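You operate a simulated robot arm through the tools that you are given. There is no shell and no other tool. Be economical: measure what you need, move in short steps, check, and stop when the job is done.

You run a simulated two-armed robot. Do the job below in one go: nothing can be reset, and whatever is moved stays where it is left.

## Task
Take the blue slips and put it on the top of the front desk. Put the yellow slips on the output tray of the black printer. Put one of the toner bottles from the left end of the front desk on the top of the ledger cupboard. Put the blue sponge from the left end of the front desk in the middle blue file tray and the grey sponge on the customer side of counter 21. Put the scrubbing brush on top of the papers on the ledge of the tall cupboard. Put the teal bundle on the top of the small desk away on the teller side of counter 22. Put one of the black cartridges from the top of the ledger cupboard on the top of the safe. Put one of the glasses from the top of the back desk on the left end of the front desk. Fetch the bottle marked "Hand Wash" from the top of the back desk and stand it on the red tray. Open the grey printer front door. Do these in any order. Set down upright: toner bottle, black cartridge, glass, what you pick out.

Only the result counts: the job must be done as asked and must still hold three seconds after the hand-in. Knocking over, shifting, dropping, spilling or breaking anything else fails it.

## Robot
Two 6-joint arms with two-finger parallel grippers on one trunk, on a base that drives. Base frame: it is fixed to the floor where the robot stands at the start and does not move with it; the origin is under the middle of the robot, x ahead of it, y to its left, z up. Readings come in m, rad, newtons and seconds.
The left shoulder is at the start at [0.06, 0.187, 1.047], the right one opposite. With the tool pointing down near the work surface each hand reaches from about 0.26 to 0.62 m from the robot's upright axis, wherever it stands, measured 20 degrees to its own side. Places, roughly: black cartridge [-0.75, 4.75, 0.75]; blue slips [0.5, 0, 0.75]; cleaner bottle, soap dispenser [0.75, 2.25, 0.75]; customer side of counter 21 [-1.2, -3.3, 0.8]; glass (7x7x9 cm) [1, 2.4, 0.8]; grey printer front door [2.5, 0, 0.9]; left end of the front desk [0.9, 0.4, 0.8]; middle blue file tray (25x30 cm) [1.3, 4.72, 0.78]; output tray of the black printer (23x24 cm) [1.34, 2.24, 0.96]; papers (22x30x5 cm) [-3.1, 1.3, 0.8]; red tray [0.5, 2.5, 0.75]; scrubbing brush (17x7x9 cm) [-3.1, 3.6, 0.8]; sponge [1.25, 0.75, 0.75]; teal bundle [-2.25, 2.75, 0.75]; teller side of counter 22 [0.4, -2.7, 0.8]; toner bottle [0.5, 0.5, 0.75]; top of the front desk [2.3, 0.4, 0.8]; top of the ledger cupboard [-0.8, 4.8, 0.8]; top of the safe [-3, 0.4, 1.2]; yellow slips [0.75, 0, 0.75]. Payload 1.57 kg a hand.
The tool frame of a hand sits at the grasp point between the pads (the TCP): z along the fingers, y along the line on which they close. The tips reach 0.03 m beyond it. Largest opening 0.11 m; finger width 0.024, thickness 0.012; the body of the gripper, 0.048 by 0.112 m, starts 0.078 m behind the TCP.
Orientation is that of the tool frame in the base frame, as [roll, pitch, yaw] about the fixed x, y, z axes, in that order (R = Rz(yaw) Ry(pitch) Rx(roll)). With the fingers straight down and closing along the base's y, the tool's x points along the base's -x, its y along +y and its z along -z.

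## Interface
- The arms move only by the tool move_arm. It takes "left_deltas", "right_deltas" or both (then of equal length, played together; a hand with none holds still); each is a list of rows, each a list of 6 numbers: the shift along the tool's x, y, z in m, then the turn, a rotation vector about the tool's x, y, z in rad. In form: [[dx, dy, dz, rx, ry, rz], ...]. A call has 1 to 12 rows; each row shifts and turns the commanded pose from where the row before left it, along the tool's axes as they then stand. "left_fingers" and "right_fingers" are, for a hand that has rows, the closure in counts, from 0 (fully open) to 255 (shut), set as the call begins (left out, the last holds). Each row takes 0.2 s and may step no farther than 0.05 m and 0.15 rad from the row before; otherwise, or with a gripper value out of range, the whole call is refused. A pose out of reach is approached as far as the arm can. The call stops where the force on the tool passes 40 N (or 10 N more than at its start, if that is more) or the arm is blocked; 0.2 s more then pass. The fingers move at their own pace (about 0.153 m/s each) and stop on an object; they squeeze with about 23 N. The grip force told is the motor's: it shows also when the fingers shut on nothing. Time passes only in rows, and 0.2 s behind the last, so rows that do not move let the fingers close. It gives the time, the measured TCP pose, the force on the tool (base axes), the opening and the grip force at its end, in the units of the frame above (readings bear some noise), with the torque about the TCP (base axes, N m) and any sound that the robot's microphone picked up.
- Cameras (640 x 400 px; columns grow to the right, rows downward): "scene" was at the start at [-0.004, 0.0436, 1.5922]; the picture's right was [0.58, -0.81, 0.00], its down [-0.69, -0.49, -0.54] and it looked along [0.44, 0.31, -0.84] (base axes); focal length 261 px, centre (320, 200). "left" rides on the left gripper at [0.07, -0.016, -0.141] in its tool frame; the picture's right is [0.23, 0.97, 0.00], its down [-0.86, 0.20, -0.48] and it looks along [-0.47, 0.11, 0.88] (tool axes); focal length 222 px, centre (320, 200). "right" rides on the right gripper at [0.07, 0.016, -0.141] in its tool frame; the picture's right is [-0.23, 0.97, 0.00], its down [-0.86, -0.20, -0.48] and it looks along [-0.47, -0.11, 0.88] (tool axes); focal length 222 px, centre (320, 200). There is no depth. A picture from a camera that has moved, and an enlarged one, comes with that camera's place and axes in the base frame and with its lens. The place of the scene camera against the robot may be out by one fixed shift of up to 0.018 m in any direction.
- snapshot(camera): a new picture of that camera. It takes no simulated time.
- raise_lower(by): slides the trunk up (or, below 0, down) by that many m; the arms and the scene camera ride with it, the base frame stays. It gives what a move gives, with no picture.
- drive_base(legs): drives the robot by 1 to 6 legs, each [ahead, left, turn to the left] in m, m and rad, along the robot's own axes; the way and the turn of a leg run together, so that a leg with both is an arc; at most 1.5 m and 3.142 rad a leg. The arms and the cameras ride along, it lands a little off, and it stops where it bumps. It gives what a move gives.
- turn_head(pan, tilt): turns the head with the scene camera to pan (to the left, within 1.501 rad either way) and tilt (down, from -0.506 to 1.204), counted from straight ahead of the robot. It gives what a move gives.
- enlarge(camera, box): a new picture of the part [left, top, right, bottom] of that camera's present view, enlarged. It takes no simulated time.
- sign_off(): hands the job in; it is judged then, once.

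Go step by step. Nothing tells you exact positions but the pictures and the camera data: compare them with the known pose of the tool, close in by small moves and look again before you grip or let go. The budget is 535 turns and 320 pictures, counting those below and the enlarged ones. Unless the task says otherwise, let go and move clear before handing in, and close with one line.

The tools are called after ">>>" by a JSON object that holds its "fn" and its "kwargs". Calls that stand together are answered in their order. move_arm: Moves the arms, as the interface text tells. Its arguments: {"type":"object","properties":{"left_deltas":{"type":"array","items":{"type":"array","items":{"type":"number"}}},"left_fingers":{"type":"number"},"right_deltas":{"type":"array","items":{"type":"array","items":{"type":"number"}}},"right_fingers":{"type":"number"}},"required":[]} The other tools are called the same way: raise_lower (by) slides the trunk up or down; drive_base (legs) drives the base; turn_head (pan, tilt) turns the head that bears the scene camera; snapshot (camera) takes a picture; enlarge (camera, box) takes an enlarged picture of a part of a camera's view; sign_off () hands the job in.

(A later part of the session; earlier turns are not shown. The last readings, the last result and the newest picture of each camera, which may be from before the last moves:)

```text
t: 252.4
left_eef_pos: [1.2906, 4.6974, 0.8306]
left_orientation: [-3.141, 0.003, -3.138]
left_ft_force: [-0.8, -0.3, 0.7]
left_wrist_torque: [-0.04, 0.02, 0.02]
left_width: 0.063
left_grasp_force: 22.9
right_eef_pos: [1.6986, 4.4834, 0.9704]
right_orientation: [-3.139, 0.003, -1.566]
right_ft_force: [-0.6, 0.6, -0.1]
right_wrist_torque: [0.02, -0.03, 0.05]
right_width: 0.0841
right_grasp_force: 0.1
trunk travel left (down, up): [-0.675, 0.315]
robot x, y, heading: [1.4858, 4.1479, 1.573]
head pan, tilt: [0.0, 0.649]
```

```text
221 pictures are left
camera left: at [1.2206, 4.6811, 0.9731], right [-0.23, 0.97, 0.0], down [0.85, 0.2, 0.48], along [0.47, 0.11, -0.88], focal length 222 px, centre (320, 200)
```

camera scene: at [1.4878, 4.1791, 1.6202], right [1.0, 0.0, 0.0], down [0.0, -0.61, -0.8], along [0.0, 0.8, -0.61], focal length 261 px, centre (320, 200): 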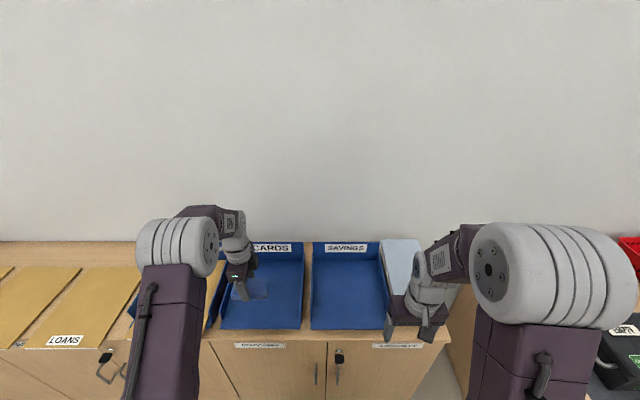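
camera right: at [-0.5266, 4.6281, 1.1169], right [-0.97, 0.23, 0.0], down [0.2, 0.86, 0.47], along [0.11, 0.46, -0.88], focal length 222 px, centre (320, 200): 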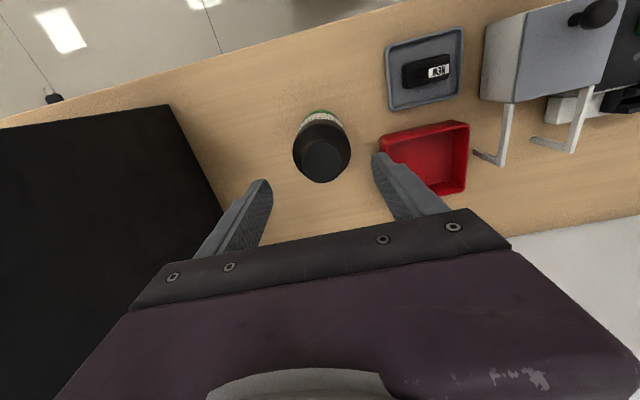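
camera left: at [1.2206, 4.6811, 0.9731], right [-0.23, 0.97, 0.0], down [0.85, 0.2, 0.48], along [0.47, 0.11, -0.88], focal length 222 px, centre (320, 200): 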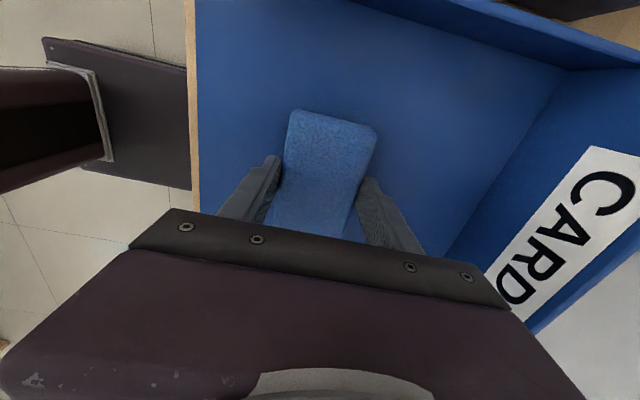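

Centred in the tray; lower to contact.

>>> {"fn": "move_arm", "kwargs": {"left_deltas": [[0, 0, 0.015, 0, 0, 0], [0, 0, 0.008, 0, 0, 0]]}}

>>> {"fn": "move_arm", "kwargs": {"left_deltas": [[0, 0, 0.005, 0, 0, 0], [0, 0, 0.004, 0, 0, 0]]}}

```text
t: 253.0
left_eef_pos: [1.2915, 4.6978, 0.8113]
left_orientation: [3.134, 0.004, -3.138]
left_ft_force: [-0.3, -2.0, 26.7]
left_wrist_torque: [-0.07, -0.02, -0.01]
left_width: 0.0636
left_grasp_force: 23.2
right_eef_pos: [1.7005, 4.4799, 0.9709]
right_orientation: [-3.141, 0.005, -1.568]
right_ft_force: [-0.7, 0.8, 0.0]
right_wrist_torque: [-0.04, 0.0, 0.0]
right_width: 0.0842
right_grasp_force: 0.1
trunk travel left (down, up): [-0.675, 0.315]
robot x, y, heading: [1.4899, 4.1453, 1.569]
head pan, tilt: [0.0, 0.649]
```

```text
t: 253.5
left_eef_pos: [1.2903, 4.6962, 0.808]
left_orientation: [3.136, 0.002, -3.138]
left_ft_force: [1.9, -10.1, 23.2]
left_wrist_torque: [-0.89, 0.03, 0.04]
left_width: 0.0631
left_grasp_force: 23.3
right_eef_pos: [1.7005, 4.4808, 0.9693]
right_orientation: [3.141, 0.007, -1.567]
right_ft_force: [-0.1, 0.2, 0.7]
right_wrist_torque: [-0.05, -0.02, -0.02]
right_width: 0.0845
right_grasp_force: 0.0
trunk travel left (down, up): [-0.675, 0.315]
robot x, y, heading: [1.4887, 4.146, 1.574]
head pan, tilt: [0.0, 0.649]
stopped in row 2 (left hand): the force on the tool passed its limit at 43 N (the readings are from after the stop); the commanded pose is now the measured one
```

>>> {"fn": "move_arm", "kwargs": {"left_deltas": [[0, 0, -0.004, 0, 0, 0]]}}

>>> {"fn": "move_arm", "kwargs": {"left_deltas": [[0, 0, 0, 0, 0, 0], [0, 0, 0, 0, 0, 0], [0, 0, -0.03, 0, 0, 0], [0, 0, -0.04, 0, 0, 0], [0, -0.03, -0.03, 0, 0, 0], [0, -0.04, -0.02, 0, 0, 0], [0, -0.045, -0.0, 0, 0, 0], [0, -0.045, 0, 0, 0, 0]], "left_fingers": 50}}

>>> {"fn": "snapshot", "kwargs": {"camera": "left"}}

```text
t: 253.9
left_eef_pos: [1.2902, 4.6987, 0.8088]
left_orientation: [3.136, 0.001, -3.138]
left_ft_force: [0.2, -0.8, 3.4]
left_wrist_torque: [-0.12, 0.04, 0.01]
left_width: 0.0628
left_grasp_force: 22.9
right_eef_pos: [1.6994, 4.4819, 0.9695]
right_orientation: [-3.139, 0.004, -1.567]
right_ft_force: [-0.4, -0.2, 0.4]
right_wrist_torque: [0.01, -0.01, 0.01]
right_width: 0.0841
right_grasp_force: 0.1
trunk travel left (down, up): [-0.675, 0.315]
robot x, y, heading: [1.4903, 4.1479, 1.576]
head pan, tilt: [0.0, 0.649]
```

```text
t: 255.7
left_eef_pos: [1.2892, 4.536, 0.9326]
left_orientation: [3.134, 0.002, -3.137]
left_ft_force: [0.3, -0.9, -0.2]
left_wrist_torque: [0.07, 0.01, 0.01]
left_width: 0.0884
left_grasp_force: 0.1
right_eef_pos: [1.7011, 4.4809, 0.9697]
right_orientation: [-3.139, 0.006, -1.569]
right_ft_force: [0.6, -0.3, -0.1]
right_wrist_torque: [0.02, 0.03, 0.0]
right_width: 0.084
right_grasp_force: 0.0
trunk travel left (down, up): [-0.675, 0.315]
robot x, y, heading: [1.4897, 4.1512, 1.575]
head pan, tilt: [0.0, 0.649]
```

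```text
220 pictures are left
camera left: at [1.2205, 4.5185, 1.0741], right [-0.23, 0.97, 0.01], down [0.85, 0.2, 0.48], along [0.47, 0.12, -0.88], focal length 222 px, centre (320, 200)
```

left: 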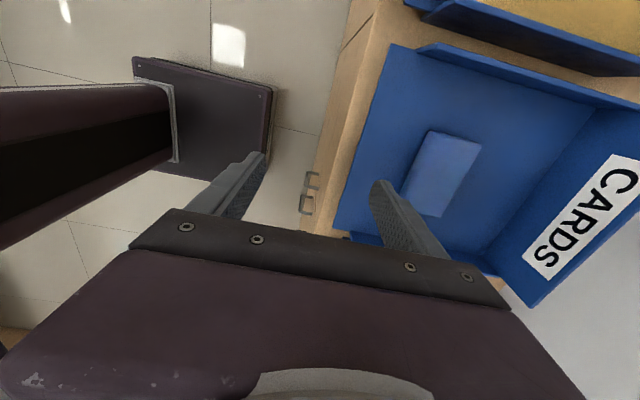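

Blue sponge is in the middle tray. Now drive back to the ledger cupboard for the cartridge (left hand).

>>> {"fn": "drive_base", "kwargs": {"legs": [[-0.35, 0, 0], [0, 1.4, 0], [0, 0.56, 0], [0.22, 0, 0]]}}

>>> {"fn": "snapshot", "kwargs": {"camera": "left"}}

```text
t: 268.5
left_eef_pos: [-0.6584, 4.3769, 0.9314]
left_orientation: [3.136, 0.002, -3.115]
left_ft_force: [-0.2, 0.0, -0.2]
left_wrist_torque: [0.02, -0.02, -0.01]
left_width: 0.0885
left_grasp_force: 0.0
right_eef_pos: [-0.247, 4.3312, 0.9698]
right_orientation: [-3.141, 0.003, -1.545]
right_ft_force: [0.7, -0.2, 0.2]
right_wrist_torque: [0.0, 0.0, 0.0]
right_width: 0.0844
right_grasp_force: 0.1
trunk travel left (down, up): [-0.675, 0.315]
robot x, y, heading: [-0.4471, 3.9901, 1.599]
head pan, tilt: [0.0, 0.649]
```

```text
219 pictures are left
camera left: at [-0.7267, 4.3587, 1.0735], right [-0.25, 0.97, 0.01], down [0.85, 0.22, 0.48], along [0.46, 0.13, -0.88], focal length 222 px, centre (320, 200)
```

left: 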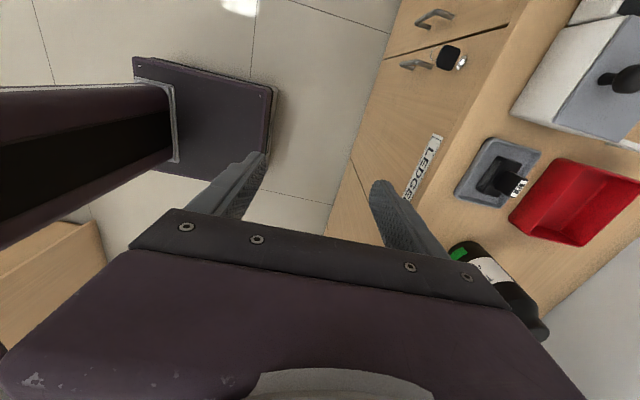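

>>> {"fn": "drive_base", "kwargs": {"legs": [[0.15, 0, -0.028]]}}

>>> {"fn": "move_arm", "kwargs": {"left_deltas": [[0, 0.035, 0, 0, 0, 0], [0, 0.035, 0.02, 0, 0, 0], [0, 0.02, 0.03, 0, 0, 0]], "left_fingers": 95}}

>>> {"fn": "snapshot", "kwargs": {"camera": "left"}}

>>> {"fn": "enlarge", "kwargs": {"camera": "scene", "box": [200, 220, 340, 320]}}

```text
t: 269.9
left_eef_pos: [-0.6493, 4.5319, 0.9324]
left_orientation: [3.135, 0.001, 3.138]
left_ft_force: [-1.3, -0.2, 0.0]
left_wrist_torque: [-0.01, -0.01, 0.01]
left_width: 0.0882
left_grasp_force: 0.0
right_eef_pos: [-0.2395, 4.4747, 0.9692]
right_orientation: [-3.141, 0.004, -1.574]
right_ft_force: [-0.4, -0.6, -0.4]
right_wrist_torque: [0.01, 0.02, -0.01]
right_width: 0.0841
right_grasp_force: 0.0
trunk travel left (down, up): [-0.675, 0.315]
robot x, y, heading: [-0.4554, 4.1415, 1.567]
head pan, tilt: [0.0, 0.649]
```

```text
t: 270.7
left_eef_pos: [-0.649, 4.6267, 0.8826]
left_orientation: [3.138, 0.002, 3.138]
left_ft_force: [-0.3, 0.5, -0.3]
left_wrist_torque: [-0.01, -0.03, 0.01]
left_width: 0.0689
left_grasp_force: 0.0
right_eef_pos: [-0.2395, 4.4765, 0.9702]
right_orientation: [-3.139, 0.001, -1.575]
right_ft_force: [-0.8, 0.5, 0.7]
right_wrist_torque: [-0.02, 0.01, -0.01]
right_width: 0.0842
right_grasp_force: 0.0
trunk travel left (down, up): [-0.675, 0.315]
robot x, y, heading: [-0.4455, 4.1392, 1.571]
head pan, tilt: [0.0, 0.649]
```

```text
218 pictures are left
camera left: at [-0.7183, 4.6103, 1.0247], right [-0.22, 0.97, 0.0], down [0.85, 0.2, 0.48], along [0.47, 0.11, -0.88], focal length 222 px, centre (320, 200)
```

left: 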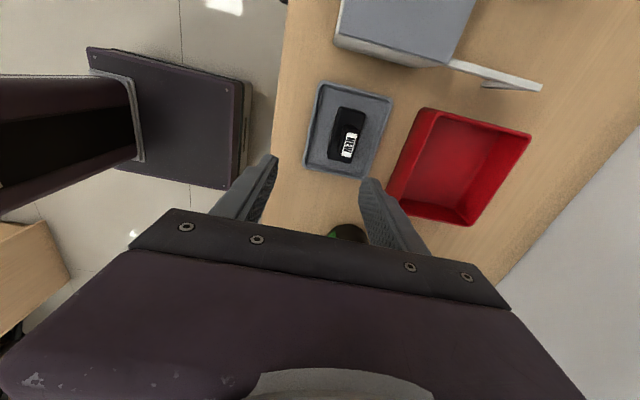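

```text
4.00 times, centred on (270, 270) of scene
camera zoom: at [-0.4525, 4.1737, 1.6202], right [1.0, 0.0, 0.0], down [0.0, -0.61, -0.8], along [0.0, 0.8, -0.61], focal length 1045 px, centre (520, -80)
```

zoom: 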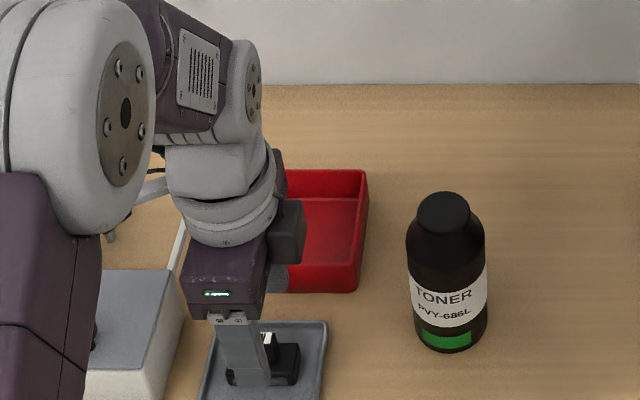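

>>> {"fn": "move_arm", "kwargs": {"left_deltas": [[0.022, 0.025, 0, 0, 0, 0], [0, 0, 0.035, 0, 0, 0]], "left_fingers": 144}}

>>> {"fn": "snapshot", "kwargs": {"camera": "left"}}

```text
t: 271.3
left_eef_pos: [-0.6721, 4.6498, 0.8455]
left_orientation: [3.134, 0.0, 3.139]
left_ft_force: [0.0, 0.3, -1.1]
left_wrist_torque: [-0.02, -0.04, -0.02]
left_width: 0.0479
left_grasp_force: 0.1
right_eef_pos: [-0.2392, 4.4765, 0.9688]
right_orientation: [-3.139, 0.004, -1.576]
right_ft_force: [-0.2, 0.3, -0.2]
right_wrist_torque: [-0.02, -0.01, -0.02]
right_width: 0.084
right_grasp_force: 0.0
trunk travel left (down, up): [-0.675, 0.315]
robot x, y, heading: [-0.4502, 4.1434, 1.57]
head pan, tilt: [0.0, 0.649]
```

```text
216 pictures are left
camera left: at [-0.7404, 4.6345, 0.9877], right [-0.22, 0.97, 0.0], down [0.85, 0.2, 0.48], along [0.47, 0.11, -0.88], focal length 222 px, centre (320, 200)
```

left: 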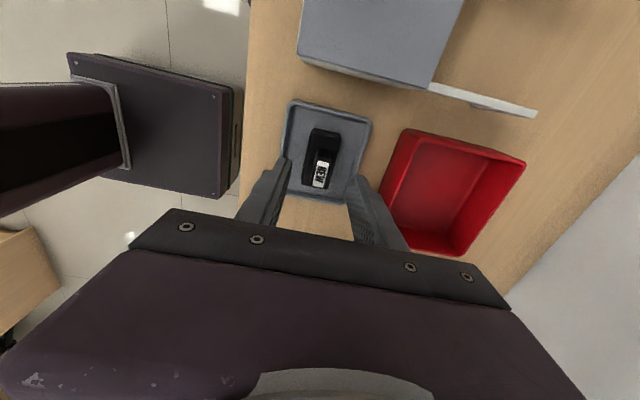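

>>> {"fn": "move_arm", "kwargs": {"left_deltas": [[0, 0.001, 0.03, 0, 0, 0], [0, 0, 0.02, 0, 0, 0], [0, 0, 0.004, 0, 0, 0]]}}

>>> {"fn": "enlarge", "kwargs": {"camera": "left", "box": [220, 80, 420, 230]}}

```text
t: 272.1
left_eef_pos: [-0.6696, 4.6494, 0.7924]
left_orientation: [3.135, 0.002, 3.138]
left_ft_force: [1.3, 0.8, 0.9]
left_wrist_torque: [0.03, 0.02, 0.01]
left_width: 0.0476
left_grasp_force: 0.2
right_eef_pos: [-0.2394, 4.4763, 0.9696]
right_orientation: [-3.14, 0.004, -1.573]
right_ft_force: [0.2, -0.1, 0.6]
right_wrist_torque: [0.01, -0.01, 0.0]
right_width: 0.0843
right_grasp_force: 0.1
trunk travel left (down, up): [-0.675, 0.315]
robot x, y, heading: [-0.4492, 4.1414, 1.57]
head pan, tilt: [0.0, 0.649]
```

```text
2.67 times, centred on (320, 155) of left
camera zoom: at [-0.7389, 4.6337, 0.9337], right [-0.22, 0.97, 0.01], down [0.85, 0.19, 0.48], along [0.47, 0.11, -0.88], focal length 592 px, centre (320, 320)
```

zoom: 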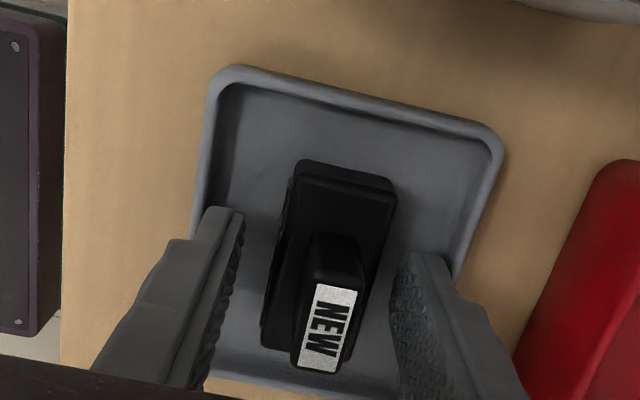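

>>> {"fn": "move_arm", "kwargs": {"left_deltas": [[0, 0, 0, 0, 0, 0], [0, 0, 0, 0, 0, 0], [0, 0, 0, 0, 0, 0]], "left_fingers": 255}}

>>> {"fn": "move_arm", "kwargs": {"left_deltas": [[0, 0, -0.02, 0, 0, 0], [0, 0, -0.04, 0, 0, 0], [0, 0, -0.04, 0, 0, 0]]}}

>>> {"fn": "enlarge", "kwargs": {"camera": "left", "box": [220, 80, 420, 230]}}

```text
t: 272.9
left_eef_pos: [-0.6696, 4.6513, 0.792]
left_orientation: [3.136, 0.001, 3.137]
left_ft_force: [-0.1, 0.0, 0.4]
left_wrist_torque: [0.0, 0.01, 0.03]
left_width: 0.0292
left_grasp_force: 22.6
right_eef_pos: [-0.2382, 4.4758, 0.9696]
right_orientation: [-3.14, 0.005, -1.576]
right_ft_force: [-0.1, -0.6, -0.1]
right_wrist_torque: [0.06, 0.02, 0.01]
right_width: 0.0842
right_grasp_force: 0.0
trunk travel left (down, up): [-0.675, 0.315]
robot x, y, heading: [-0.4517, 4.1435, 1.569]
head pan, tilt: [0.0, 0.649]
```

```text
t: 273.7
left_eef_pos: [-0.6707, 4.6513, 0.8924]
left_orientation: [3.138, 0.001, 3.137]
left_ft_force: [0.0, -0.5, -0.3]
left_wrist_torque: [0.04, -0.01, 0.0]
left_width: 0.029
left_grasp_force: 22.7
right_eef_pos: [-0.2389, 4.4755, 0.9703]
right_orientation: [-3.14, 0.003, -1.574]
right_ft_force: [0.7, -0.4, -0.3]
right_wrist_torque: [0.0, -0.02, 0.01]
right_width: 0.0843
right_grasp_force: 0.1
trunk travel left (down, up): [-0.675, 0.315]
robot x, y, heading: [-0.4495, 4.1422, 1.567]
head pan, tilt: [0.0, 0.649]
```

```text
2.67 times, centred on (320, 155) of left
camera zoom: at [-0.7391, 4.6341, 1.0337], right [-0.22, 0.97, 0.0], down [0.85, 0.19, 0.48], along [0.47, 0.11, -0.88], focal length 592 px, centre (320, 320)
```

zoom: 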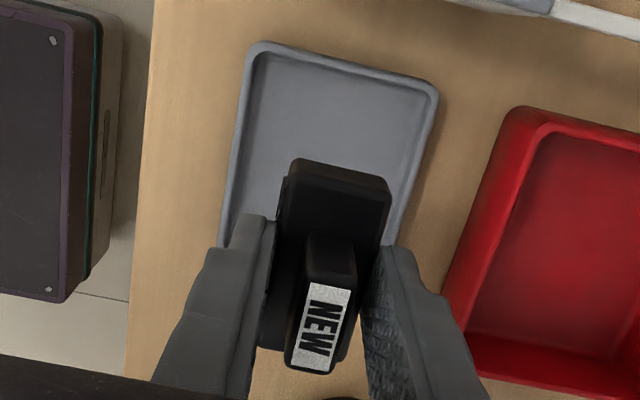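

Cartridge gripped. Retract, back off and turn left to look toward the brush and the tall cupboard.

>>> {"fn": "move_arm", "kwargs": {"left_deltas": [[0, -0.04, -0.02, 0, 0, 0], [0, -0.045, 0, 0, 0, 0], [0, -0.045, 0, 0, 0, 0], [0, -0.03, 0, 0, 0, 0]]}}

>>> {"fn": "drive_base", "kwargs": {"legs": [[-0.4, 0, 0], [0, 0.6, 0], [0, 0, 1.57]]}}

>>> {"fn": "turn_head", "kwargs": {"pan": 0.0, "tilt": 0.4}}

>>> {"fn": "snapshot", "kwargs": {"camera": "scene"}}

```text
t: 274.7
left_eef_pos: [-0.6699, 4.4873, 0.9126]
left_orientation: [3.136, 0.001, 3.138]
left_ft_force: [0.7, -0.9, -0.8]
left_wrist_torque: [-0.02, 0.04, 0.0]
left_width: 0.0289
left_grasp_force: 23.3
right_eef_pos: [-0.2394, 4.4757, 0.9695]
right_orientation: [-3.14, 0.004, -1.574]
right_ft_force: [-0.2, 0.0, 0.1]
right_wrist_torque: [0.01, -0.02, 0.01]
right_width: 0.0841
right_grasp_force: 0.0
trunk travel left (down, up): [-0.675, 0.315]
robot x, y, heading: [-0.4492, 4.1403, 1.569]
head pan, tilt: [0.0, 0.649]
```

```text
t: 283.9
left_eef_pos: [-1.3975, 3.5189, 0.9119]
left_orientation: [3.137, 0.002, -1.577]
left_ft_force: [0.7, -0.2, 0.3]
left_wrist_torque: [0.01, -0.01, 0.0]
left_width: 0.0291
left_grasp_force: 23.3
right_eef_pos: [-1.3824, 3.9508, 0.9689]
right_orientation: [-3.139, 0.004, -0.007]
right_ft_force: [-0.8, -0.4, -0.9]
right_wrist_torque: [-0.02, 0.02, -0.02]
right_width: 0.0844
right_grasp_force: 0.1
trunk travel left (down, up): [-0.675, 0.315]
robot x, y, heading: [-1.0506, 3.7357, 3.136]
head pan, tilt: [0.0, 0.649]
```

```text
t: 284.7
left_eef_pos: [-1.398, 3.5196, 0.9117]
left_orientation: [3.138, 0.001, -1.58]
left_ft_force: [-0.3, -0.7, -0.6]
left_wrist_torque: [-0.01, -0.02, 0.01]
left_width: 0.0293
left_grasp_force: 22.6
right_eef_pos: [-1.3826, 3.9505, 0.9706]
right_orientation: [-3.139, 0.005, -0.006]
right_ft_force: [0.4, 0.3, 0.1]
right_wrist_torque: [0.02, 0.0, 0.0]
right_width: 0.0841
right_grasp_force: 0.0
trunk travel left (down, up): [-0.675, 0.315]
robot x, y, heading: [-1.047, 3.737, 3.133]
head pan, tilt: [0.0, 0.4]
```

```text
213 pictures are left
camera scene: at [-1.0824, 3.7398, 1.6427], right [0.01, 1.0, 0.0], down [0.39, 0.0, -0.92], along [-0.92, 0.01, -0.39], focal length 261 px, centre (320, 200)
```

scene: 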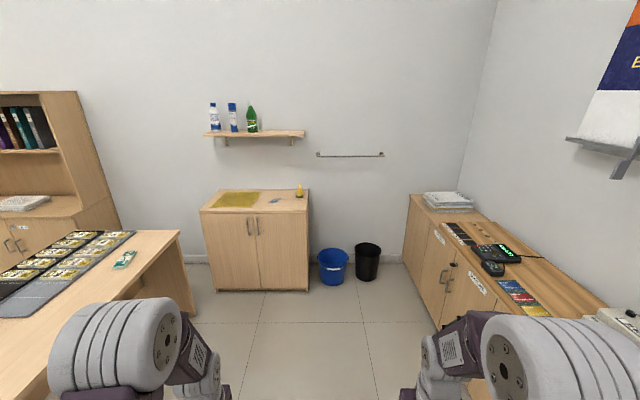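

>>> {"fn": "enlarge", "kwargs": {"camera": "scene", "box": [190, 170, 330, 250]}}

>>> {"fn": "enlarge", "kwargs": {"camera": "scene", "box": [0, 180, 200, 320]}}

```text
4.57 times, centred on (260, 210) of scene
camera zoom: at [-1.0824, 3.7398, 1.6427], right [0.01, 1.0, 0.0], down [0.39, 0.0, -0.92], along [-0.92, 0.01, -0.39], focal length 1194 px, centre (594, 154)
```

zoom: 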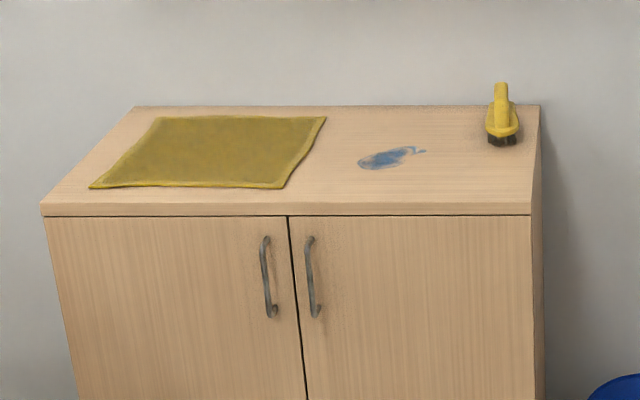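

```text
2.86 times, centred on (100, 250) of scene
camera zoom: at [-1.0824, 3.7398, 1.6427], right [0.01, 1.0, 0.0], down [0.39, 0.0, -0.92], along [-0.92, 0.01, -0.39], focal length 746 px, centre (949, 57)
```

zoom: 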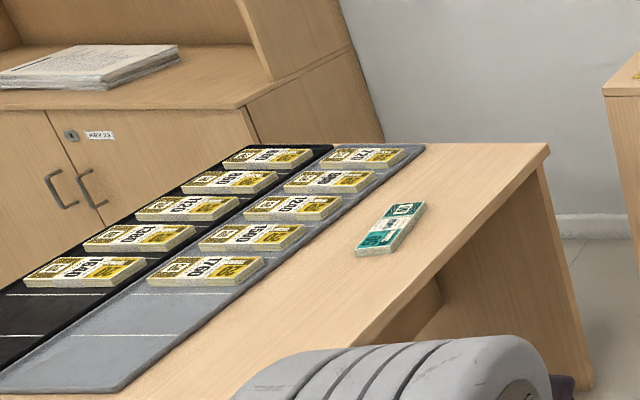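

The yellow scrubbing brush is at the right end of the low cabinet at about (-3.2, 3.58), and the teal bundle on the small desk. Drive up to the brush.

>>> {"fn": "drive_base", "kwargs": {"legs": [[0, 0.3, 0.008], [1.45, 0, 0]]}}

>>> {"fn": "turn_head", "kwargs": {"pan": -0.2, "tilt": 0.8}}

>>> {"fn": "snapshot", "kwargs": {"camera": "scene"}}

>>> {"fn": "snapshot", "kwargs": {"camera": "right"}}

```text
t: 293.6
left_eef_pos: [-2.8418, 3.2114, 0.9105]
left_orientation: [3.137, 0.002, -1.568]
left_ft_force: [0.6, 0.4, -0.7]
left_wrist_torque: [0.0, -0.02, 0.0]
left_width: 0.029
left_grasp_force: 22.9
right_eef_pos: [-2.8318, 3.6442, 0.9696]
right_orientation: [-3.139, 0.005, 0.002]
right_ft_force: [0.1, 0.8, 0.3]
right_wrist_torque: [0.03, -0.01, 0.0]
right_width: 0.0842
right_grasp_force: 0.1
trunk travel left (down, up): [-0.675, 0.315]
robot x, y, heading: [-2.496, 3.431, -3.138]
head pan, tilt: [0.0, 0.4]
```

```text
t: 294.4
left_eef_pos: [-2.8427, 3.2119, 0.9131]
left_orientation: [3.136, 0.002, -1.567]
left_ft_force: [0.3, 0.2, -1.2]
left_wrist_torque: [0.0, 0.01, -0.01]
left_width: 0.029
left_grasp_force: 23.0
right_eef_pos: [-2.8307, 3.6422, 0.97]
right_orientation: [-3.139, 0.004, 0.004]
right_ft_force: [-0.4, -0.3, 0.0]
right_wrist_torque: [0.0, -0.01, 0.02]
right_width: 0.0842
right_grasp_force: 0.1
trunk travel left (down, up): [-0.675, 0.315]
robot x, y, heading: [-2.4976, 3.4314, -3.137]
head pan, tilt: [-0.201, 0.799]
```

```text
210 pictures are left
camera scene: at [-2.5156, 3.4514, 1.6077], right [0.2, 0.98, 0.0], down [0.7, -0.14, -0.7], along [-0.68, 0.14, -0.72], focal length 261 px, centre (320, 200)
```

scene: 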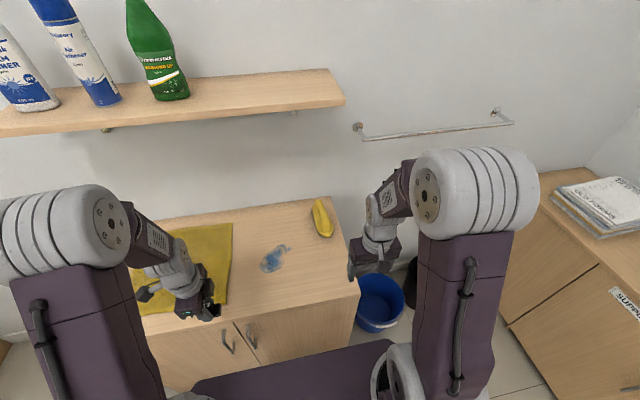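

```text
209 pictures are left
camera right: at [-2.7607, 3.6254, 1.1108], right [-0.22, -0.97, 0.0], down [-0.85, 0.2, 0.48], along [-0.47, 0.11, -0.88], focal length 222 px, centre (320, 200)
```

right: 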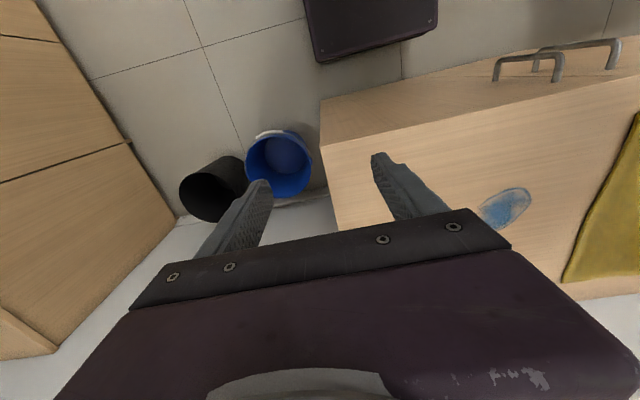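

Brush about (-3.17, 3.60), lying along x. Step ahead 13 cm and bring the right hand over it.

>>> {"fn": "drive_base", "kwargs": {"legs": [[0.13, 0, 0]]}}

>>> {"fn": "move_arm", "kwargs": {"right_deltas": [[-0.04, 0.01, 0, 0, 0, 0], [-0.04, 0.01, 0.01, 0, 0, 0], [-0.04, 0.01, 0.02, 0, 0, 0], [-0.02, 0.01, 0.02, 0, 0, 0]], "right_fingers": 0}}

>>> {"fn": "snapshot", "kwargs": {"camera": "right"}}

```text
t: 295.7
left_eef_pos: [-2.9718, 3.2123, 0.9114]
left_orientation: [3.137, 0.002, -1.569]
left_ft_force: [-0.3, 0.1, -1.2]
left_wrist_torque: [-0.01, -0.03, 0.02]
left_width: 0.0292
left_grasp_force: 23.0
right_eef_pos: [-2.96, 3.6432, 0.9701]
right_orientation: [-3.14, 0.004, 0.002]
right_ft_force: [-0.4, -0.2, -0.1]
right_wrist_torque: [-0.01, 0.0, 0.0]
right_width: 0.0842
right_grasp_force: 0.0
trunk travel left (down, up): [-0.675, 0.315]
robot x, y, heading: [-2.6266, 3.4317, -3.139]
head pan, tilt: [-0.201, 0.799]
```

```text
t: 296.7
left_eef_pos: [-2.973, 3.2118, 0.9107]
left_orientation: [3.135, 0.002, -1.568]
left_ft_force: [-0.6, 0.4, -0.4]
left_wrist_torque: [0.0, -0.04, 0.02]
left_width: 0.0292
left_grasp_force: 23.1
right_eef_pos: [-3.102, 3.6008, 0.9192]
right_orientation: [-3.139, 0.004, 0.001]
right_ft_force: [-0.2, 0.4, -1.0]
right_wrist_torque: [0.01, 0.01, 0.01]
right_width: 0.11
right_grasp_force: 0.1
trunk travel left (down, up): [-0.675, 0.315]
robot x, y, heading: [-2.623, 3.4325, -3.142]
head pan, tilt: [-0.201, 0.799]
```

```text
208 pictures are left
camera right: at [-3.0315, 3.5833, 1.0613], right [-0.23, -0.97, 0.0], down [-0.85, 0.2, 0.48], along [-0.47, 0.11, -0.88], focal length 222 px, centre (320, 200)
```

right: 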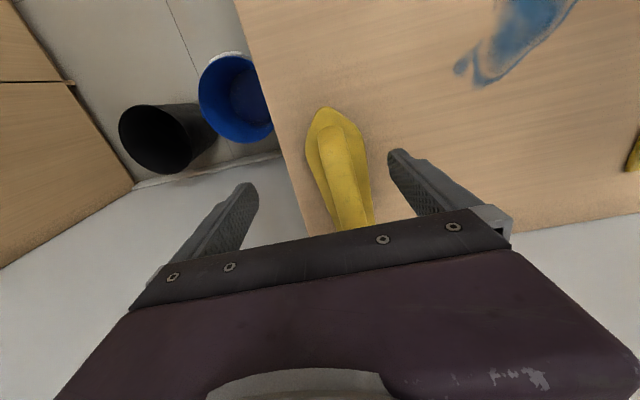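

>>> {"fn": "move_arm", "kwargs": {"right_deltas": [[-0.04, 0.022, 0, 0, 0, 0], [-0.008, 0, 0.04, 0, 0, 0], [0, 0, 0.04, 0, 0, 0]]}}

>>> {"fn": "snapshot", "kwargs": {"camera": "right"}}

>>> {"fn": "enlarge", "kwargs": {"camera": "scene", "box": [260, 160, 420, 280]}}

```text
t: 297.5
left_eef_pos: [-2.9723, 3.2118, 0.9106]
left_orientation: [3.137, 0.002, -1.569]
left_ft_force: [0.1, -0.8, -0.9]
left_wrist_torque: [0.01, 0.01, -0.02]
left_width: 0.0292
left_grasp_force: 23.5
right_eef_pos: [-3.1503, 3.5818, 0.8401]
right_orientation: [-3.139, 0.005, 0.001]
right_ft_force: [-0.4, -0.4, 1.1]
right_wrist_torque: [-0.03, -0.02, -0.01]
right_width: 0.11
right_grasp_force: 0.1
trunk travel left (down, up): [-0.675, 0.315]
robot x, y, heading: [-2.6231, 3.4357, -3.142]
head pan, tilt: [-0.201, 0.799]
```

```text
207 pictures are left
camera right: at [-3.0789, 3.564, 0.982], right [-0.23, -0.97, 0.0], down [-0.85, 0.2, 0.48], along [-0.47, 0.11, -0.88], focal length 222 px, centre (320, 200)
```

right: 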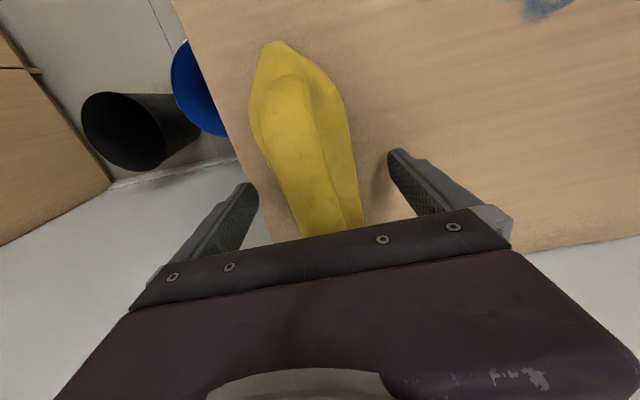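

```text
3.33 times, centred on (340, 220) of scene
camera zoom: at [-2.6454, 3.4512, 1.6077], right [0.2, 0.98, 0.0], down [0.7, -0.14, -0.7], along [-0.68, 0.14, -0.72], focal length 871 px, centre (253, 133)
```

zoom: 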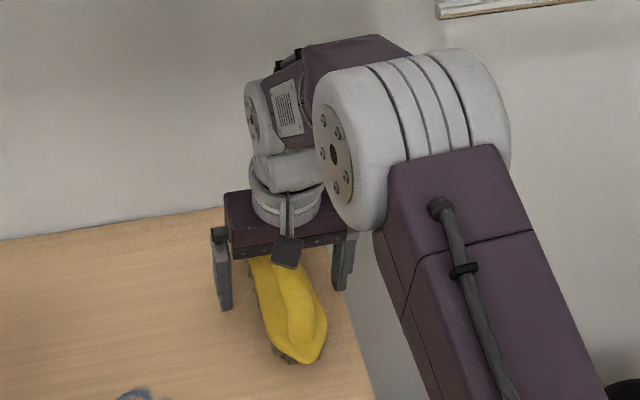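

>>> {"fn": "move_arm", "kwargs": {"right_deltas": [[0, 0, 0.03, 0, 0, 0], [0, 0, 0.017, 0, 0, 0]]}}

>>> {"fn": "move_arm", "kwargs": {"right_deltas": [[0, 0, 0, 0, 0, 0], [0, 0, 0, 0, 0, 0], [0, 0, 0, 0, 0, 0]], "right_fingers": 255}}

>>> {"fn": "snapshot", "kwargs": {"camera": "right"}}

```text
t: 297.9
left_eef_pos: [-2.9704, 3.2112, 0.912]
left_orientation: [3.134, 0.004, -1.573]
left_ft_force: [-0.5, 0.5, 0.1]
left_wrist_torque: [0.0, -0.01, -0.01]
left_width: 0.0291
left_grasp_force: 22.6
right_eef_pos: [-3.1488, 3.5819, 0.8305]
right_orientation: [-3.14, 0.002, 0.002]
right_ft_force: [11.2, -1.8, 20.1]
right_wrist_torque: [-1.19, -0.5, 0.49]
right_width: 0.11
right_grasp_force: 0.1
trunk travel left (down, up): [-0.675, 0.315]
robot x, y, heading: [-2.6198, 3.4311, -3.145]
head pan, tilt: [-0.201, 0.799]
stopped in row 1 (right hand): the force on the tool passed its limit at 82 N (the readings are from after the stop); the commanded pose is now the measured one
```

```text
t: 298.7
left_eef_pos: [-2.9707, 3.2115, 0.9101]
left_orientation: [3.133, 0.003, -1.567]
left_ft_force: [0.1, 0.5, -1.0]
left_wrist_torque: [0.01, -0.01, 0.0]
left_width: 0.0291
left_grasp_force: 22.8
right_eef_pos: [-3.1515, 3.5798, 0.8307]
right_orientation: [-3.139, 0.009, 0.001]
right_ft_force: [-6.0, -3.6, 17.6]
right_wrist_torque: [-0.43, -0.04, -0.07]
right_width: 0.0571
right_grasp_force: 23.0
trunk travel left (down, up): [-0.675, 0.315]
robot x, y, heading: [-2.6265, 3.4287, -3.139]
head pan, tilt: [-0.201, 0.799]
```

```text
205 pictures are left
camera right: at [-3.0794, 3.5631, 0.971], right [-0.23, -0.97, 0.0], down [-0.85, 0.2, 0.49], along [-0.47, 0.11, -0.87], focal length 222 px, centre (320, 200)
```

right: 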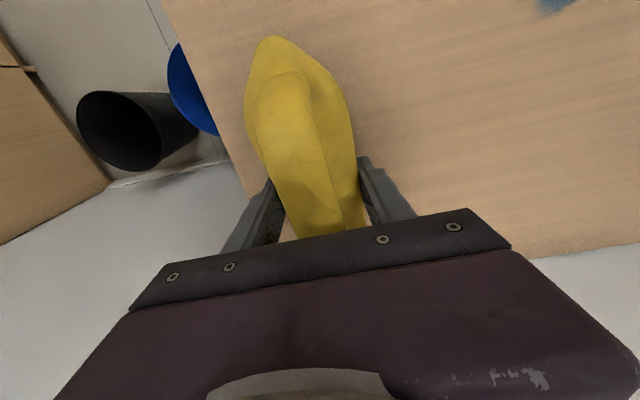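

The cabinet top is evidently near 0.80, so the tips touched it; the brush is now gripped at 0.057. Lift and check.

>>> {"fn": "move_arm", "kwargs": {"right_deltas": [[0, 0, -0.02, 0, 0, 0], [0, 0, -0.03, 0, 0, 0], [0, 0, -0.03, 0, 0, 0]]}}

>>> {"fn": "snapshot", "kwargs": {"camera": "right"}}

>>> {"fn": "enlarge", "kwargs": {"camera": "scene", "box": [240, 130, 440, 280]}}

```text
t: 299.5
left_eef_pos: [-2.9713, 3.2112, 0.9105]
left_orientation: [3.136, 0.001, -1.568]
left_ft_force: [-0.3, 0.2, -0.8]
left_wrist_torque: [-0.02, 0.0, 0.03]
left_width: 0.0292
left_grasp_force: 23.0
right_eef_pos: [-3.1482, 3.581, 0.9086]
right_orientation: [-3.14, 0.002, 0.002]
right_ft_force: [-0.1, 1.0, -1.6]
right_wrist_torque: [0.04, 0.03, -0.03]
right_width: 0.0572
right_grasp_force: 22.9
trunk travel left (down, up): [-0.675, 0.315]
robot x, y, heading: [-2.6261, 3.4309, -3.145]
head pan, tilt: [-0.201, 0.799]
```

```text
204 pictures are left
camera right: at [-3.0779, 3.5633, 1.0499], right [-0.23, -0.97, 0.0], down [-0.85, 0.2, 0.48], along [-0.47, 0.11, -0.88], focal length 222 px, centre (320, 200)
```

right: 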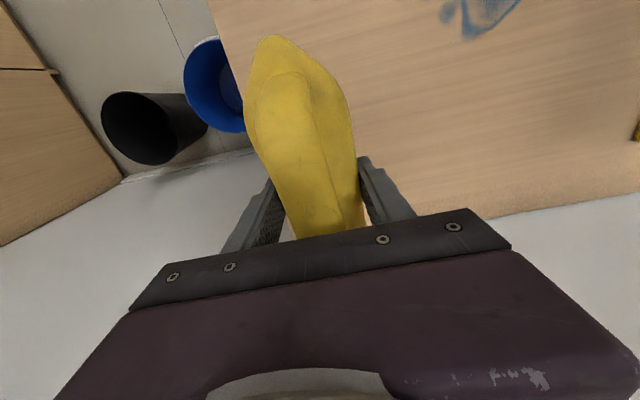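

```text
2.67 times, centred on (340, 205) of scene
camera zoom: at [-2.645, 3.4514, 1.6076], right [0.2, 0.98, 0.0], down [0.7, -0.14, -0.7], along [-0.68, 0.14, -0.72], focal length 697 px, centre (267, 187)
```

zoom: 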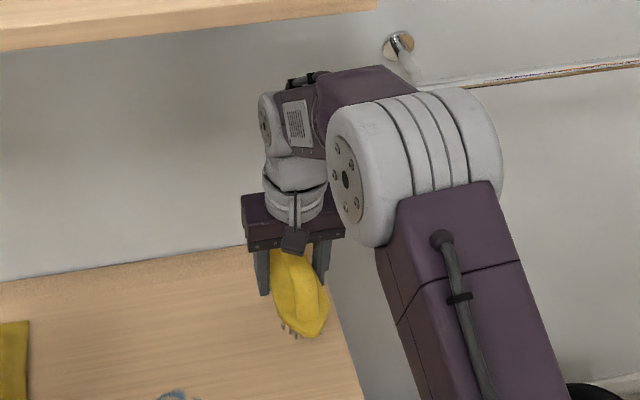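

Brush held level. Back off and look left at the small desk and the tall cupboard to find a way to the papers.

>>> {"fn": "drive_base", "kwargs": {"legs": [[-0.7, 0, 0], [-0.7, 0, 0]]}}

>>> {"fn": "turn_head", "kwargs": {"pan": 0.9, "tilt": 0.45}}

>>> {"fn": "snapshot", "kwargs": {"camera": "scene"}}

```text
t: 306.8
left_eef_pos: [-1.5725, 3.2068, 0.911]
left_orientation: [3.137, 0.002, -1.579]
left_ft_force: [0.7, 0.2, -0.5]
left_wrist_torque: [-0.01, 0.05, 0.01]
left_width: 0.0289
left_grasp_force: 23.0
right_eef_pos: [-1.7452, 3.579, 0.9078]
right_orientation: [3.14, 0.004, -0.009]
right_ft_force: [-0.1, -0.8, -2.1]
right_wrist_torque: [0.02, 0.01, 0.04]
right_width: 0.0571
right_grasp_force: 23.0
trunk travel left (down, up): [-0.675, 0.315]
robot x, y, heading: [-1.2192, 3.4235, 3.134]
head pan, tilt: [-0.201, 0.799]
```

```text
t: 308.1
left_eef_pos: [-1.5707, 3.207, 0.9113]
left_orientation: [3.136, 0.001, -1.58]
left_ft_force: [-0.9, -0.6, -0.2]
left_wrist_torque: [0.02, 0.0, 0.0]
left_width: 0.0291
left_grasp_force: 23.2
right_eef_pos: [-1.7441, 3.5792, 0.9074]
right_orientation: [3.141, 0.003, -0.01]
right_ft_force: [-0.1, -0.1, -1.3]
right_wrist_torque: [0.0, 0.01, -0.01]
right_width: 0.057
right_grasp_force: 23.0
trunk travel left (down, up): [-0.675, 0.315]
robot x, y, heading: [-1.2224, 3.4238, 3.127]
head pan, tilt: [0.901, 0.45]
```

```text
202 pictures are left
camera scene: at [-1.2216, 3.355, 1.6381], right [-0.78, 0.63, 0.0], down [0.27, 0.34, -0.9], along [-0.57, -0.7, -0.44], focal length 261 px, centre (320, 200)
```

scene: 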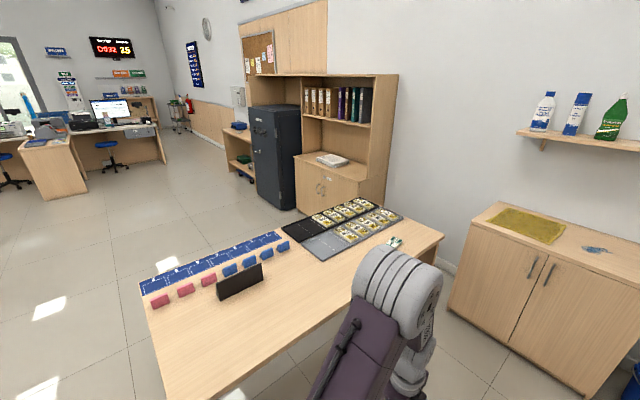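

The papers lie on the ledge of the tall cupboard (front edge x≈-2.8), the safe stands beyond at y≈0.4. I drive round the small desk's right end to approach from its far side.

>>> {"fn": "drive_base", "kwargs": {"legs": [[-0.67, 0, 0.014], [0, 1.4, 0], [0, 0.65, 0], [1.4, 0, 0]]}}

>>> {"fn": "turn_head", "kwargs": {"pan": 0.0, "tilt": 0.5}}

>>> {"fn": "snapshot", "kwargs": {"camera": "scene"}}

```text
t: 328.1
left_eef_pos: [-2.2583, 1.1378, 0.9105]
left_orientation: [3.136, 0.002, -1.556]
left_ft_force: [0.2, -0.2, -0.1]
left_wrist_torque: [-0.05, 0.0, -0.04]
left_width: 0.0291
left_grasp_force: 22.8
right_eef_pos: [-2.4391, 1.5058, 0.9089]
right_orientation: [3.14, 0.003, 0.015]
right_ft_force: [-0.7, 0.9, -1.9]
right_wrist_torque: [0.0, -0.01, -0.01]
right_width: 0.0572
right_grasp_force: 23.1
trunk travel left (down, up): [-0.675, 0.315]
robot x, y, heading: [-1.9139, 1.3641, -3.133]
head pan, tilt: [0.901, 0.45]
```

```text
t: 329.3
left_eef_pos: [-2.2581, 1.1365, 0.9115]
left_orientation: [3.137, 0.003, -1.555]
left_ft_force: [-0.1, -0.5, -0.4]
left_wrist_torque: [0.03, 0.01, -0.01]
left_width: 0.0292
left_grasp_force: 22.7
right_eef_pos: [-2.4396, 1.5053, 0.9085]
right_orientation: [3.141, 0.004, 0.016]
right_ft_force: [-0.3, -0.3, -1.7]
right_wrist_torque: [0.0, -0.04, 0.0]
right_width: 0.0572
right_grasp_force: 23.5
trunk travel left (down, up): [-0.675, 0.315]
robot x, y, heading: [-1.9123, 1.3647, -3.128]
head pan, tilt: [0.0, 0.499]
```

```text
201 pictures are left
camera scene: at [-1.9462, 1.3656, 1.6336], right [-0.02, 1.0, 0.0], down [0.48, 0.01, -0.88], along [-0.88, -0.01, -0.48], focal length 261 px, centre (320, 200)
```

scene: 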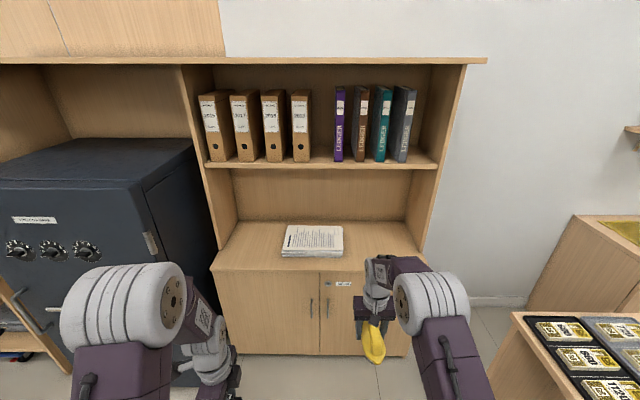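

Papers centre about (-2.945, 1.32), top near 0.85, with a shelf about 0.4 m above. I line up and drive in partway with the trunk raised 4 cm.

>>> {"fn": "raise_lower", "kwargs": {"by": 0.03}}

>>> {"fn": "drive_base", "kwargs": {"legs": [[0, 0.185, -0.013], [0.38, 0, 0]]}}

>>> {"fn": "turn_head", "kwargs": {"pan": -0.3, "tilt": 0.7}}

>>> {"fn": "snapshot", "kwargs": {"camera": "scene"}}

>>> {"fn": "snapshot", "kwargs": {"camera": "right"}}

```text
t: 330.1
left_eef_pos: [-2.2584, 1.1375, 0.9407]
left_orientation: [3.137, 0.001, -1.555]
left_ft_force: [0.4, 0.3, 0.1]
left_wrist_torque: [-0.02, 0.02, 0.0]
left_width: 0.0291
left_grasp_force: 23.2
right_eef_pos: [-2.4397, 1.5035, 0.9381]
right_orientation: [-3.141, 0.004, 0.016]
right_ft_force: [0.1, -0.2, -0.2]
right_wrist_torque: [0.0, 0.01, 0.03]
right_width: 0.0571
right_grasp_force: 23.4
trunk travel left (down, up): [-0.705, 0.285]
robot x, y, heading: [-1.918, 1.361, -3.134]
head pan, tilt: [0.0, 0.499]
```

```text
t: 333.6
left_eef_pos: [-2.6396, 0.9535, 0.9413]
left_orientation: [3.138, 0.002, -1.562]
left_ft_force: [0.0, 0.3, 0.5]
left_wrist_torque: [-0.01, 0.01, 0.0]
left_width: 0.029
left_grasp_force: 23.3
right_eef_pos: [-2.82, 1.3207, 0.9394]
right_orientation: [-3.139, 0.003, 0.009]
right_ft_force: [0.1, -0.3, -1.7]
right_wrist_torque: [0.02, 0.02, 0.0]
right_width: 0.0568
right_grasp_force: 23.3
trunk travel left (down, up): [-0.705, 0.285]
robot x, y, heading: [-2.2933, 1.1736, -3.129]
head pan, tilt: [0.0, 0.499]
```

```text
t: 334.4
left_eef_pos: [-2.6396, 0.9536, 0.9405]
left_orientation: [3.136, 0.001, -1.56]
left_ft_force: [-0.1, -0.8, -0.3]
left_wrist_torque: [0.01, -0.01, 0.04]
left_width: 0.029
left_grasp_force: 23.3
right_eef_pos: [-2.8191, 1.3202, 0.9382]
right_orientation: [3.141, 0.003, 0.009]
right_ft_force: [0.3, -1.0, -1.1]
right_wrist_torque: [0.01, -0.01, -0.04]
right_width: 0.0571
right_grasp_force: 23.4
trunk travel left (down, up): [-0.705, 0.285]
robot x, y, heading: [-2.2964, 1.1764, -3.131]
head pan, tilt: [-0.3, 0.7]
```

```text
200 pictures are left
camera scene: at [-2.3173, 1.2043, 1.6459], right [0.29, 0.96, 0.0], down [0.62, -0.18, -0.77], along [-0.73, 0.22, -0.64], focal length 261 px, centre (320, 200)
```

scene: 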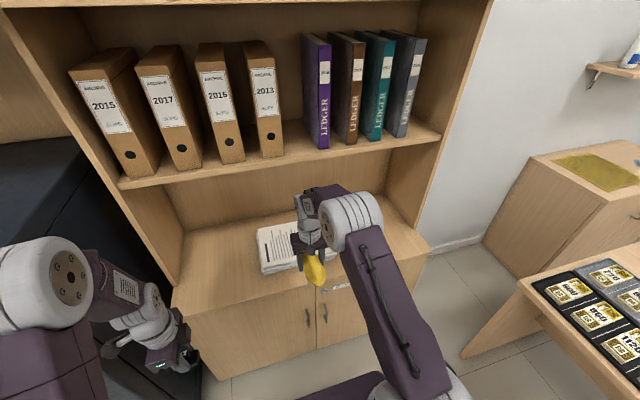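

```text
199 pictures are left
camera right: at [-2.7489, 1.304, 1.0798], right [-0.22, -0.98, 0.0], down [-0.86, 0.19, 0.48], along [-0.47, 0.11, -0.88], focal length 222 px, centre (320, 200)
```

right: 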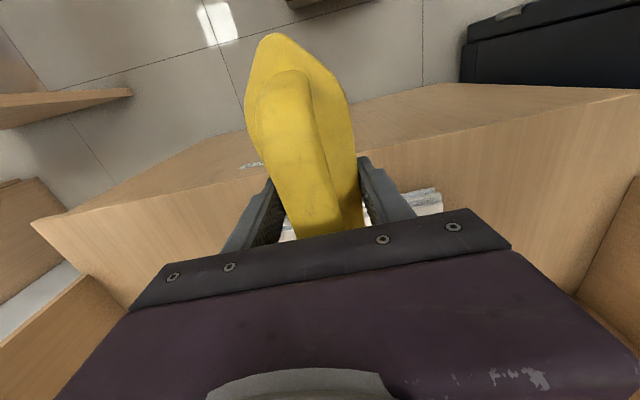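

The shelf limits the elbow, so I'll extend the arm a bit more (lowering the elbow) before driving in, and use the trunk for the vertical motion.

>>> {"fn": "move_arm", "kwargs": {"right_deltas": [[-0.02, 0, 0, 0, 0, 0], [-0.02, 0, 0, 0, 0, 0], [-0.015, 0, 0, 0, 0, 0]]}}

>>> {"fn": "snapshot", "kwargs": {"camera": "scene"}}

>>> {"fn": "snapshot", "kwargs": {"camera": "right"}}

```text
t: 335.2
left_eef_pos: [-2.64, 0.9537, 0.9413]
left_orientation: [3.137, 0.001, -1.562]
left_ft_force: [0.6, -0.1, -0.5]
left_wrist_torque: [-0.02, -0.01, -0.02]
left_width: 0.0291
left_grasp_force: 22.8
right_eef_pos: [-2.8752, 1.3212, 0.9384]
right_orientation: [3.141, 0.002, 0.008]
right_ft_force: [-0.9, -0.4, -2.0]
right_wrist_torque: [-0.01, 0.0, 0.04]
right_width: 0.057
right_grasp_force: 22.7
trunk travel left (down, up): [-0.705, 0.285]
robot x, y, heading: [-2.295, 1.1763, -3.134]
head pan, tilt: [-0.3, 0.7]
```

```text
198 pictures are left
camera scene: at [-2.3175, 1.2045, 1.6459], right [0.29, 0.96, 0.0], down [0.62, -0.19, -0.76], along [-0.73, 0.22, -0.64], focal length 261 px, centre (320, 200)
```

scene: 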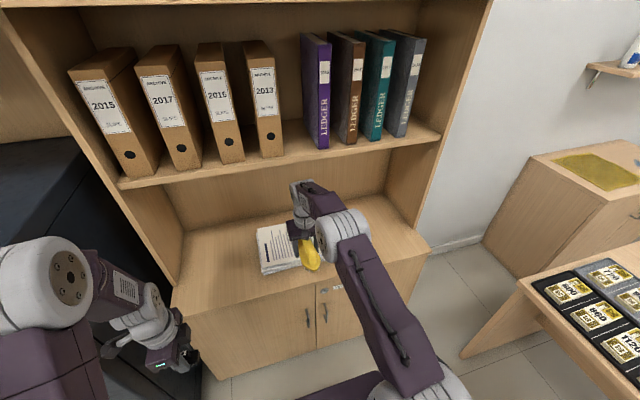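

```text
197 pictures are left
camera right: at [-2.8049, 1.304, 1.0799], right [-0.22, -0.98, 0.0], down [-0.86, 0.19, 0.48], along [-0.47, 0.11, -0.88], focal length 222 px, centre (320, 200)
```

right: 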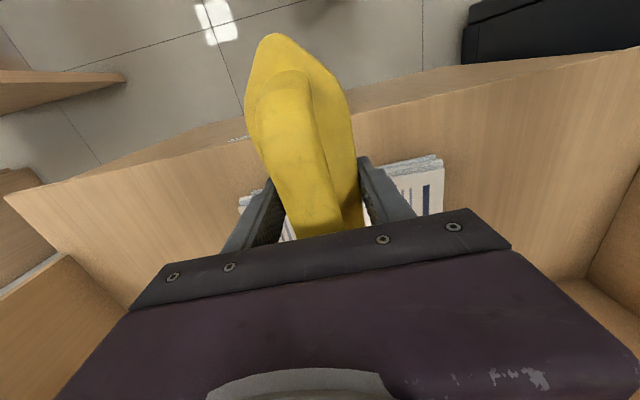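

>>> {"fn": "raise_lower", "kwargs": {"by": -0.03}}

>>> {"fn": "drive_base", "kwargs": {"legs": [[0.112, 0.0, -0.008]]}}

>>> {"fn": "snapshot", "kwargs": {"camera": "right"}}

>>> {"fn": "snapshot", "kwargs": {"camera": "scene"}}

```text
t: 336.0
left_eef_pos: [-2.6393, 0.9531, 0.9116]
left_orientation: [3.136, 0.002, -1.562]
left_ft_force: [0.1, 0.1, -0.6]
left_wrist_torque: [0.01, 0.02, -0.03]
left_width: 0.0292
left_grasp_force: 22.8
right_eef_pos: [-2.8751, 1.3215, 0.9091]
right_orientation: [3.141, 0.002, 0.007]
right_ft_force: [-0.4, -0.9, -1.2]
right_wrist_torque: [-0.01, -0.02, -0.04]
right_width: 0.0572
right_grasp_force: 22.8
trunk travel left (down, up): [-0.675, 0.315]
robot x, y, heading: [-2.2958, 1.1761, -3.134]
head pan, tilt: [-0.3, 0.7]
```

```text
t: 337.2
left_eef_pos: [-2.7516, 0.9554, 0.9121]
left_orientation: [3.135, 0.001, -1.569]
left_ft_force: [0.0, 0.4, -0.7]
left_wrist_torque: [-0.02, -0.03, -0.03]
left_width: 0.0294
left_grasp_force: 23.3
right_eef_pos: [-2.985, 1.3247, 0.9082]
right_orientation: [3.141, 0.005, 0.0]
right_ft_force: [-0.7, 0.9, -1.0]
right_wrist_torque: [-0.02, 0.02, 0.01]
right_width: 0.0569
right_grasp_force: 23.4
trunk travel left (down, up): [-0.675, 0.315]
robot x, y, heading: [-2.4052, 1.1742, -3.14]
head pan, tilt: [-0.3, 0.7]
```

```text
196 pictures are left
camera right: at [-2.9138, 1.3072, 1.0502], right [-0.23, -0.97, 0.0], down [-0.85, 0.2, 0.48], along [-0.47, 0.11, -0.88], focal length 222 px, centre (320, 200)
```

right: 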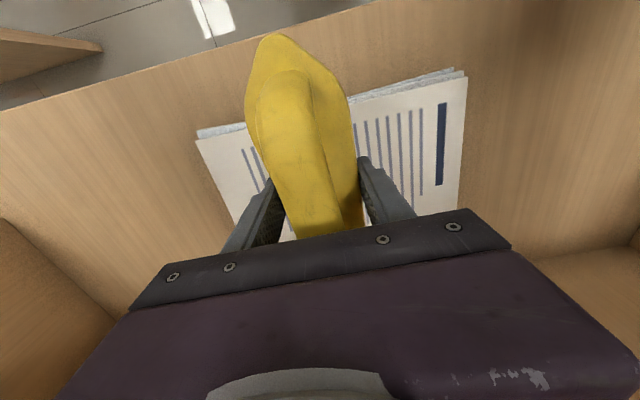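

```text
195 pictures are left
camera scene: at [-2.4269, 1.204, 1.6159], right [0.3, 0.96, 0.0], down [0.62, -0.19, -0.76], along [-0.73, 0.23, -0.64], focal length 261 px, centre (320, 200)
```

scene: 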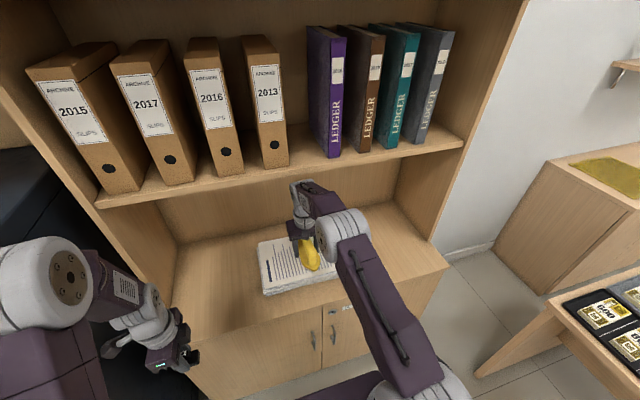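

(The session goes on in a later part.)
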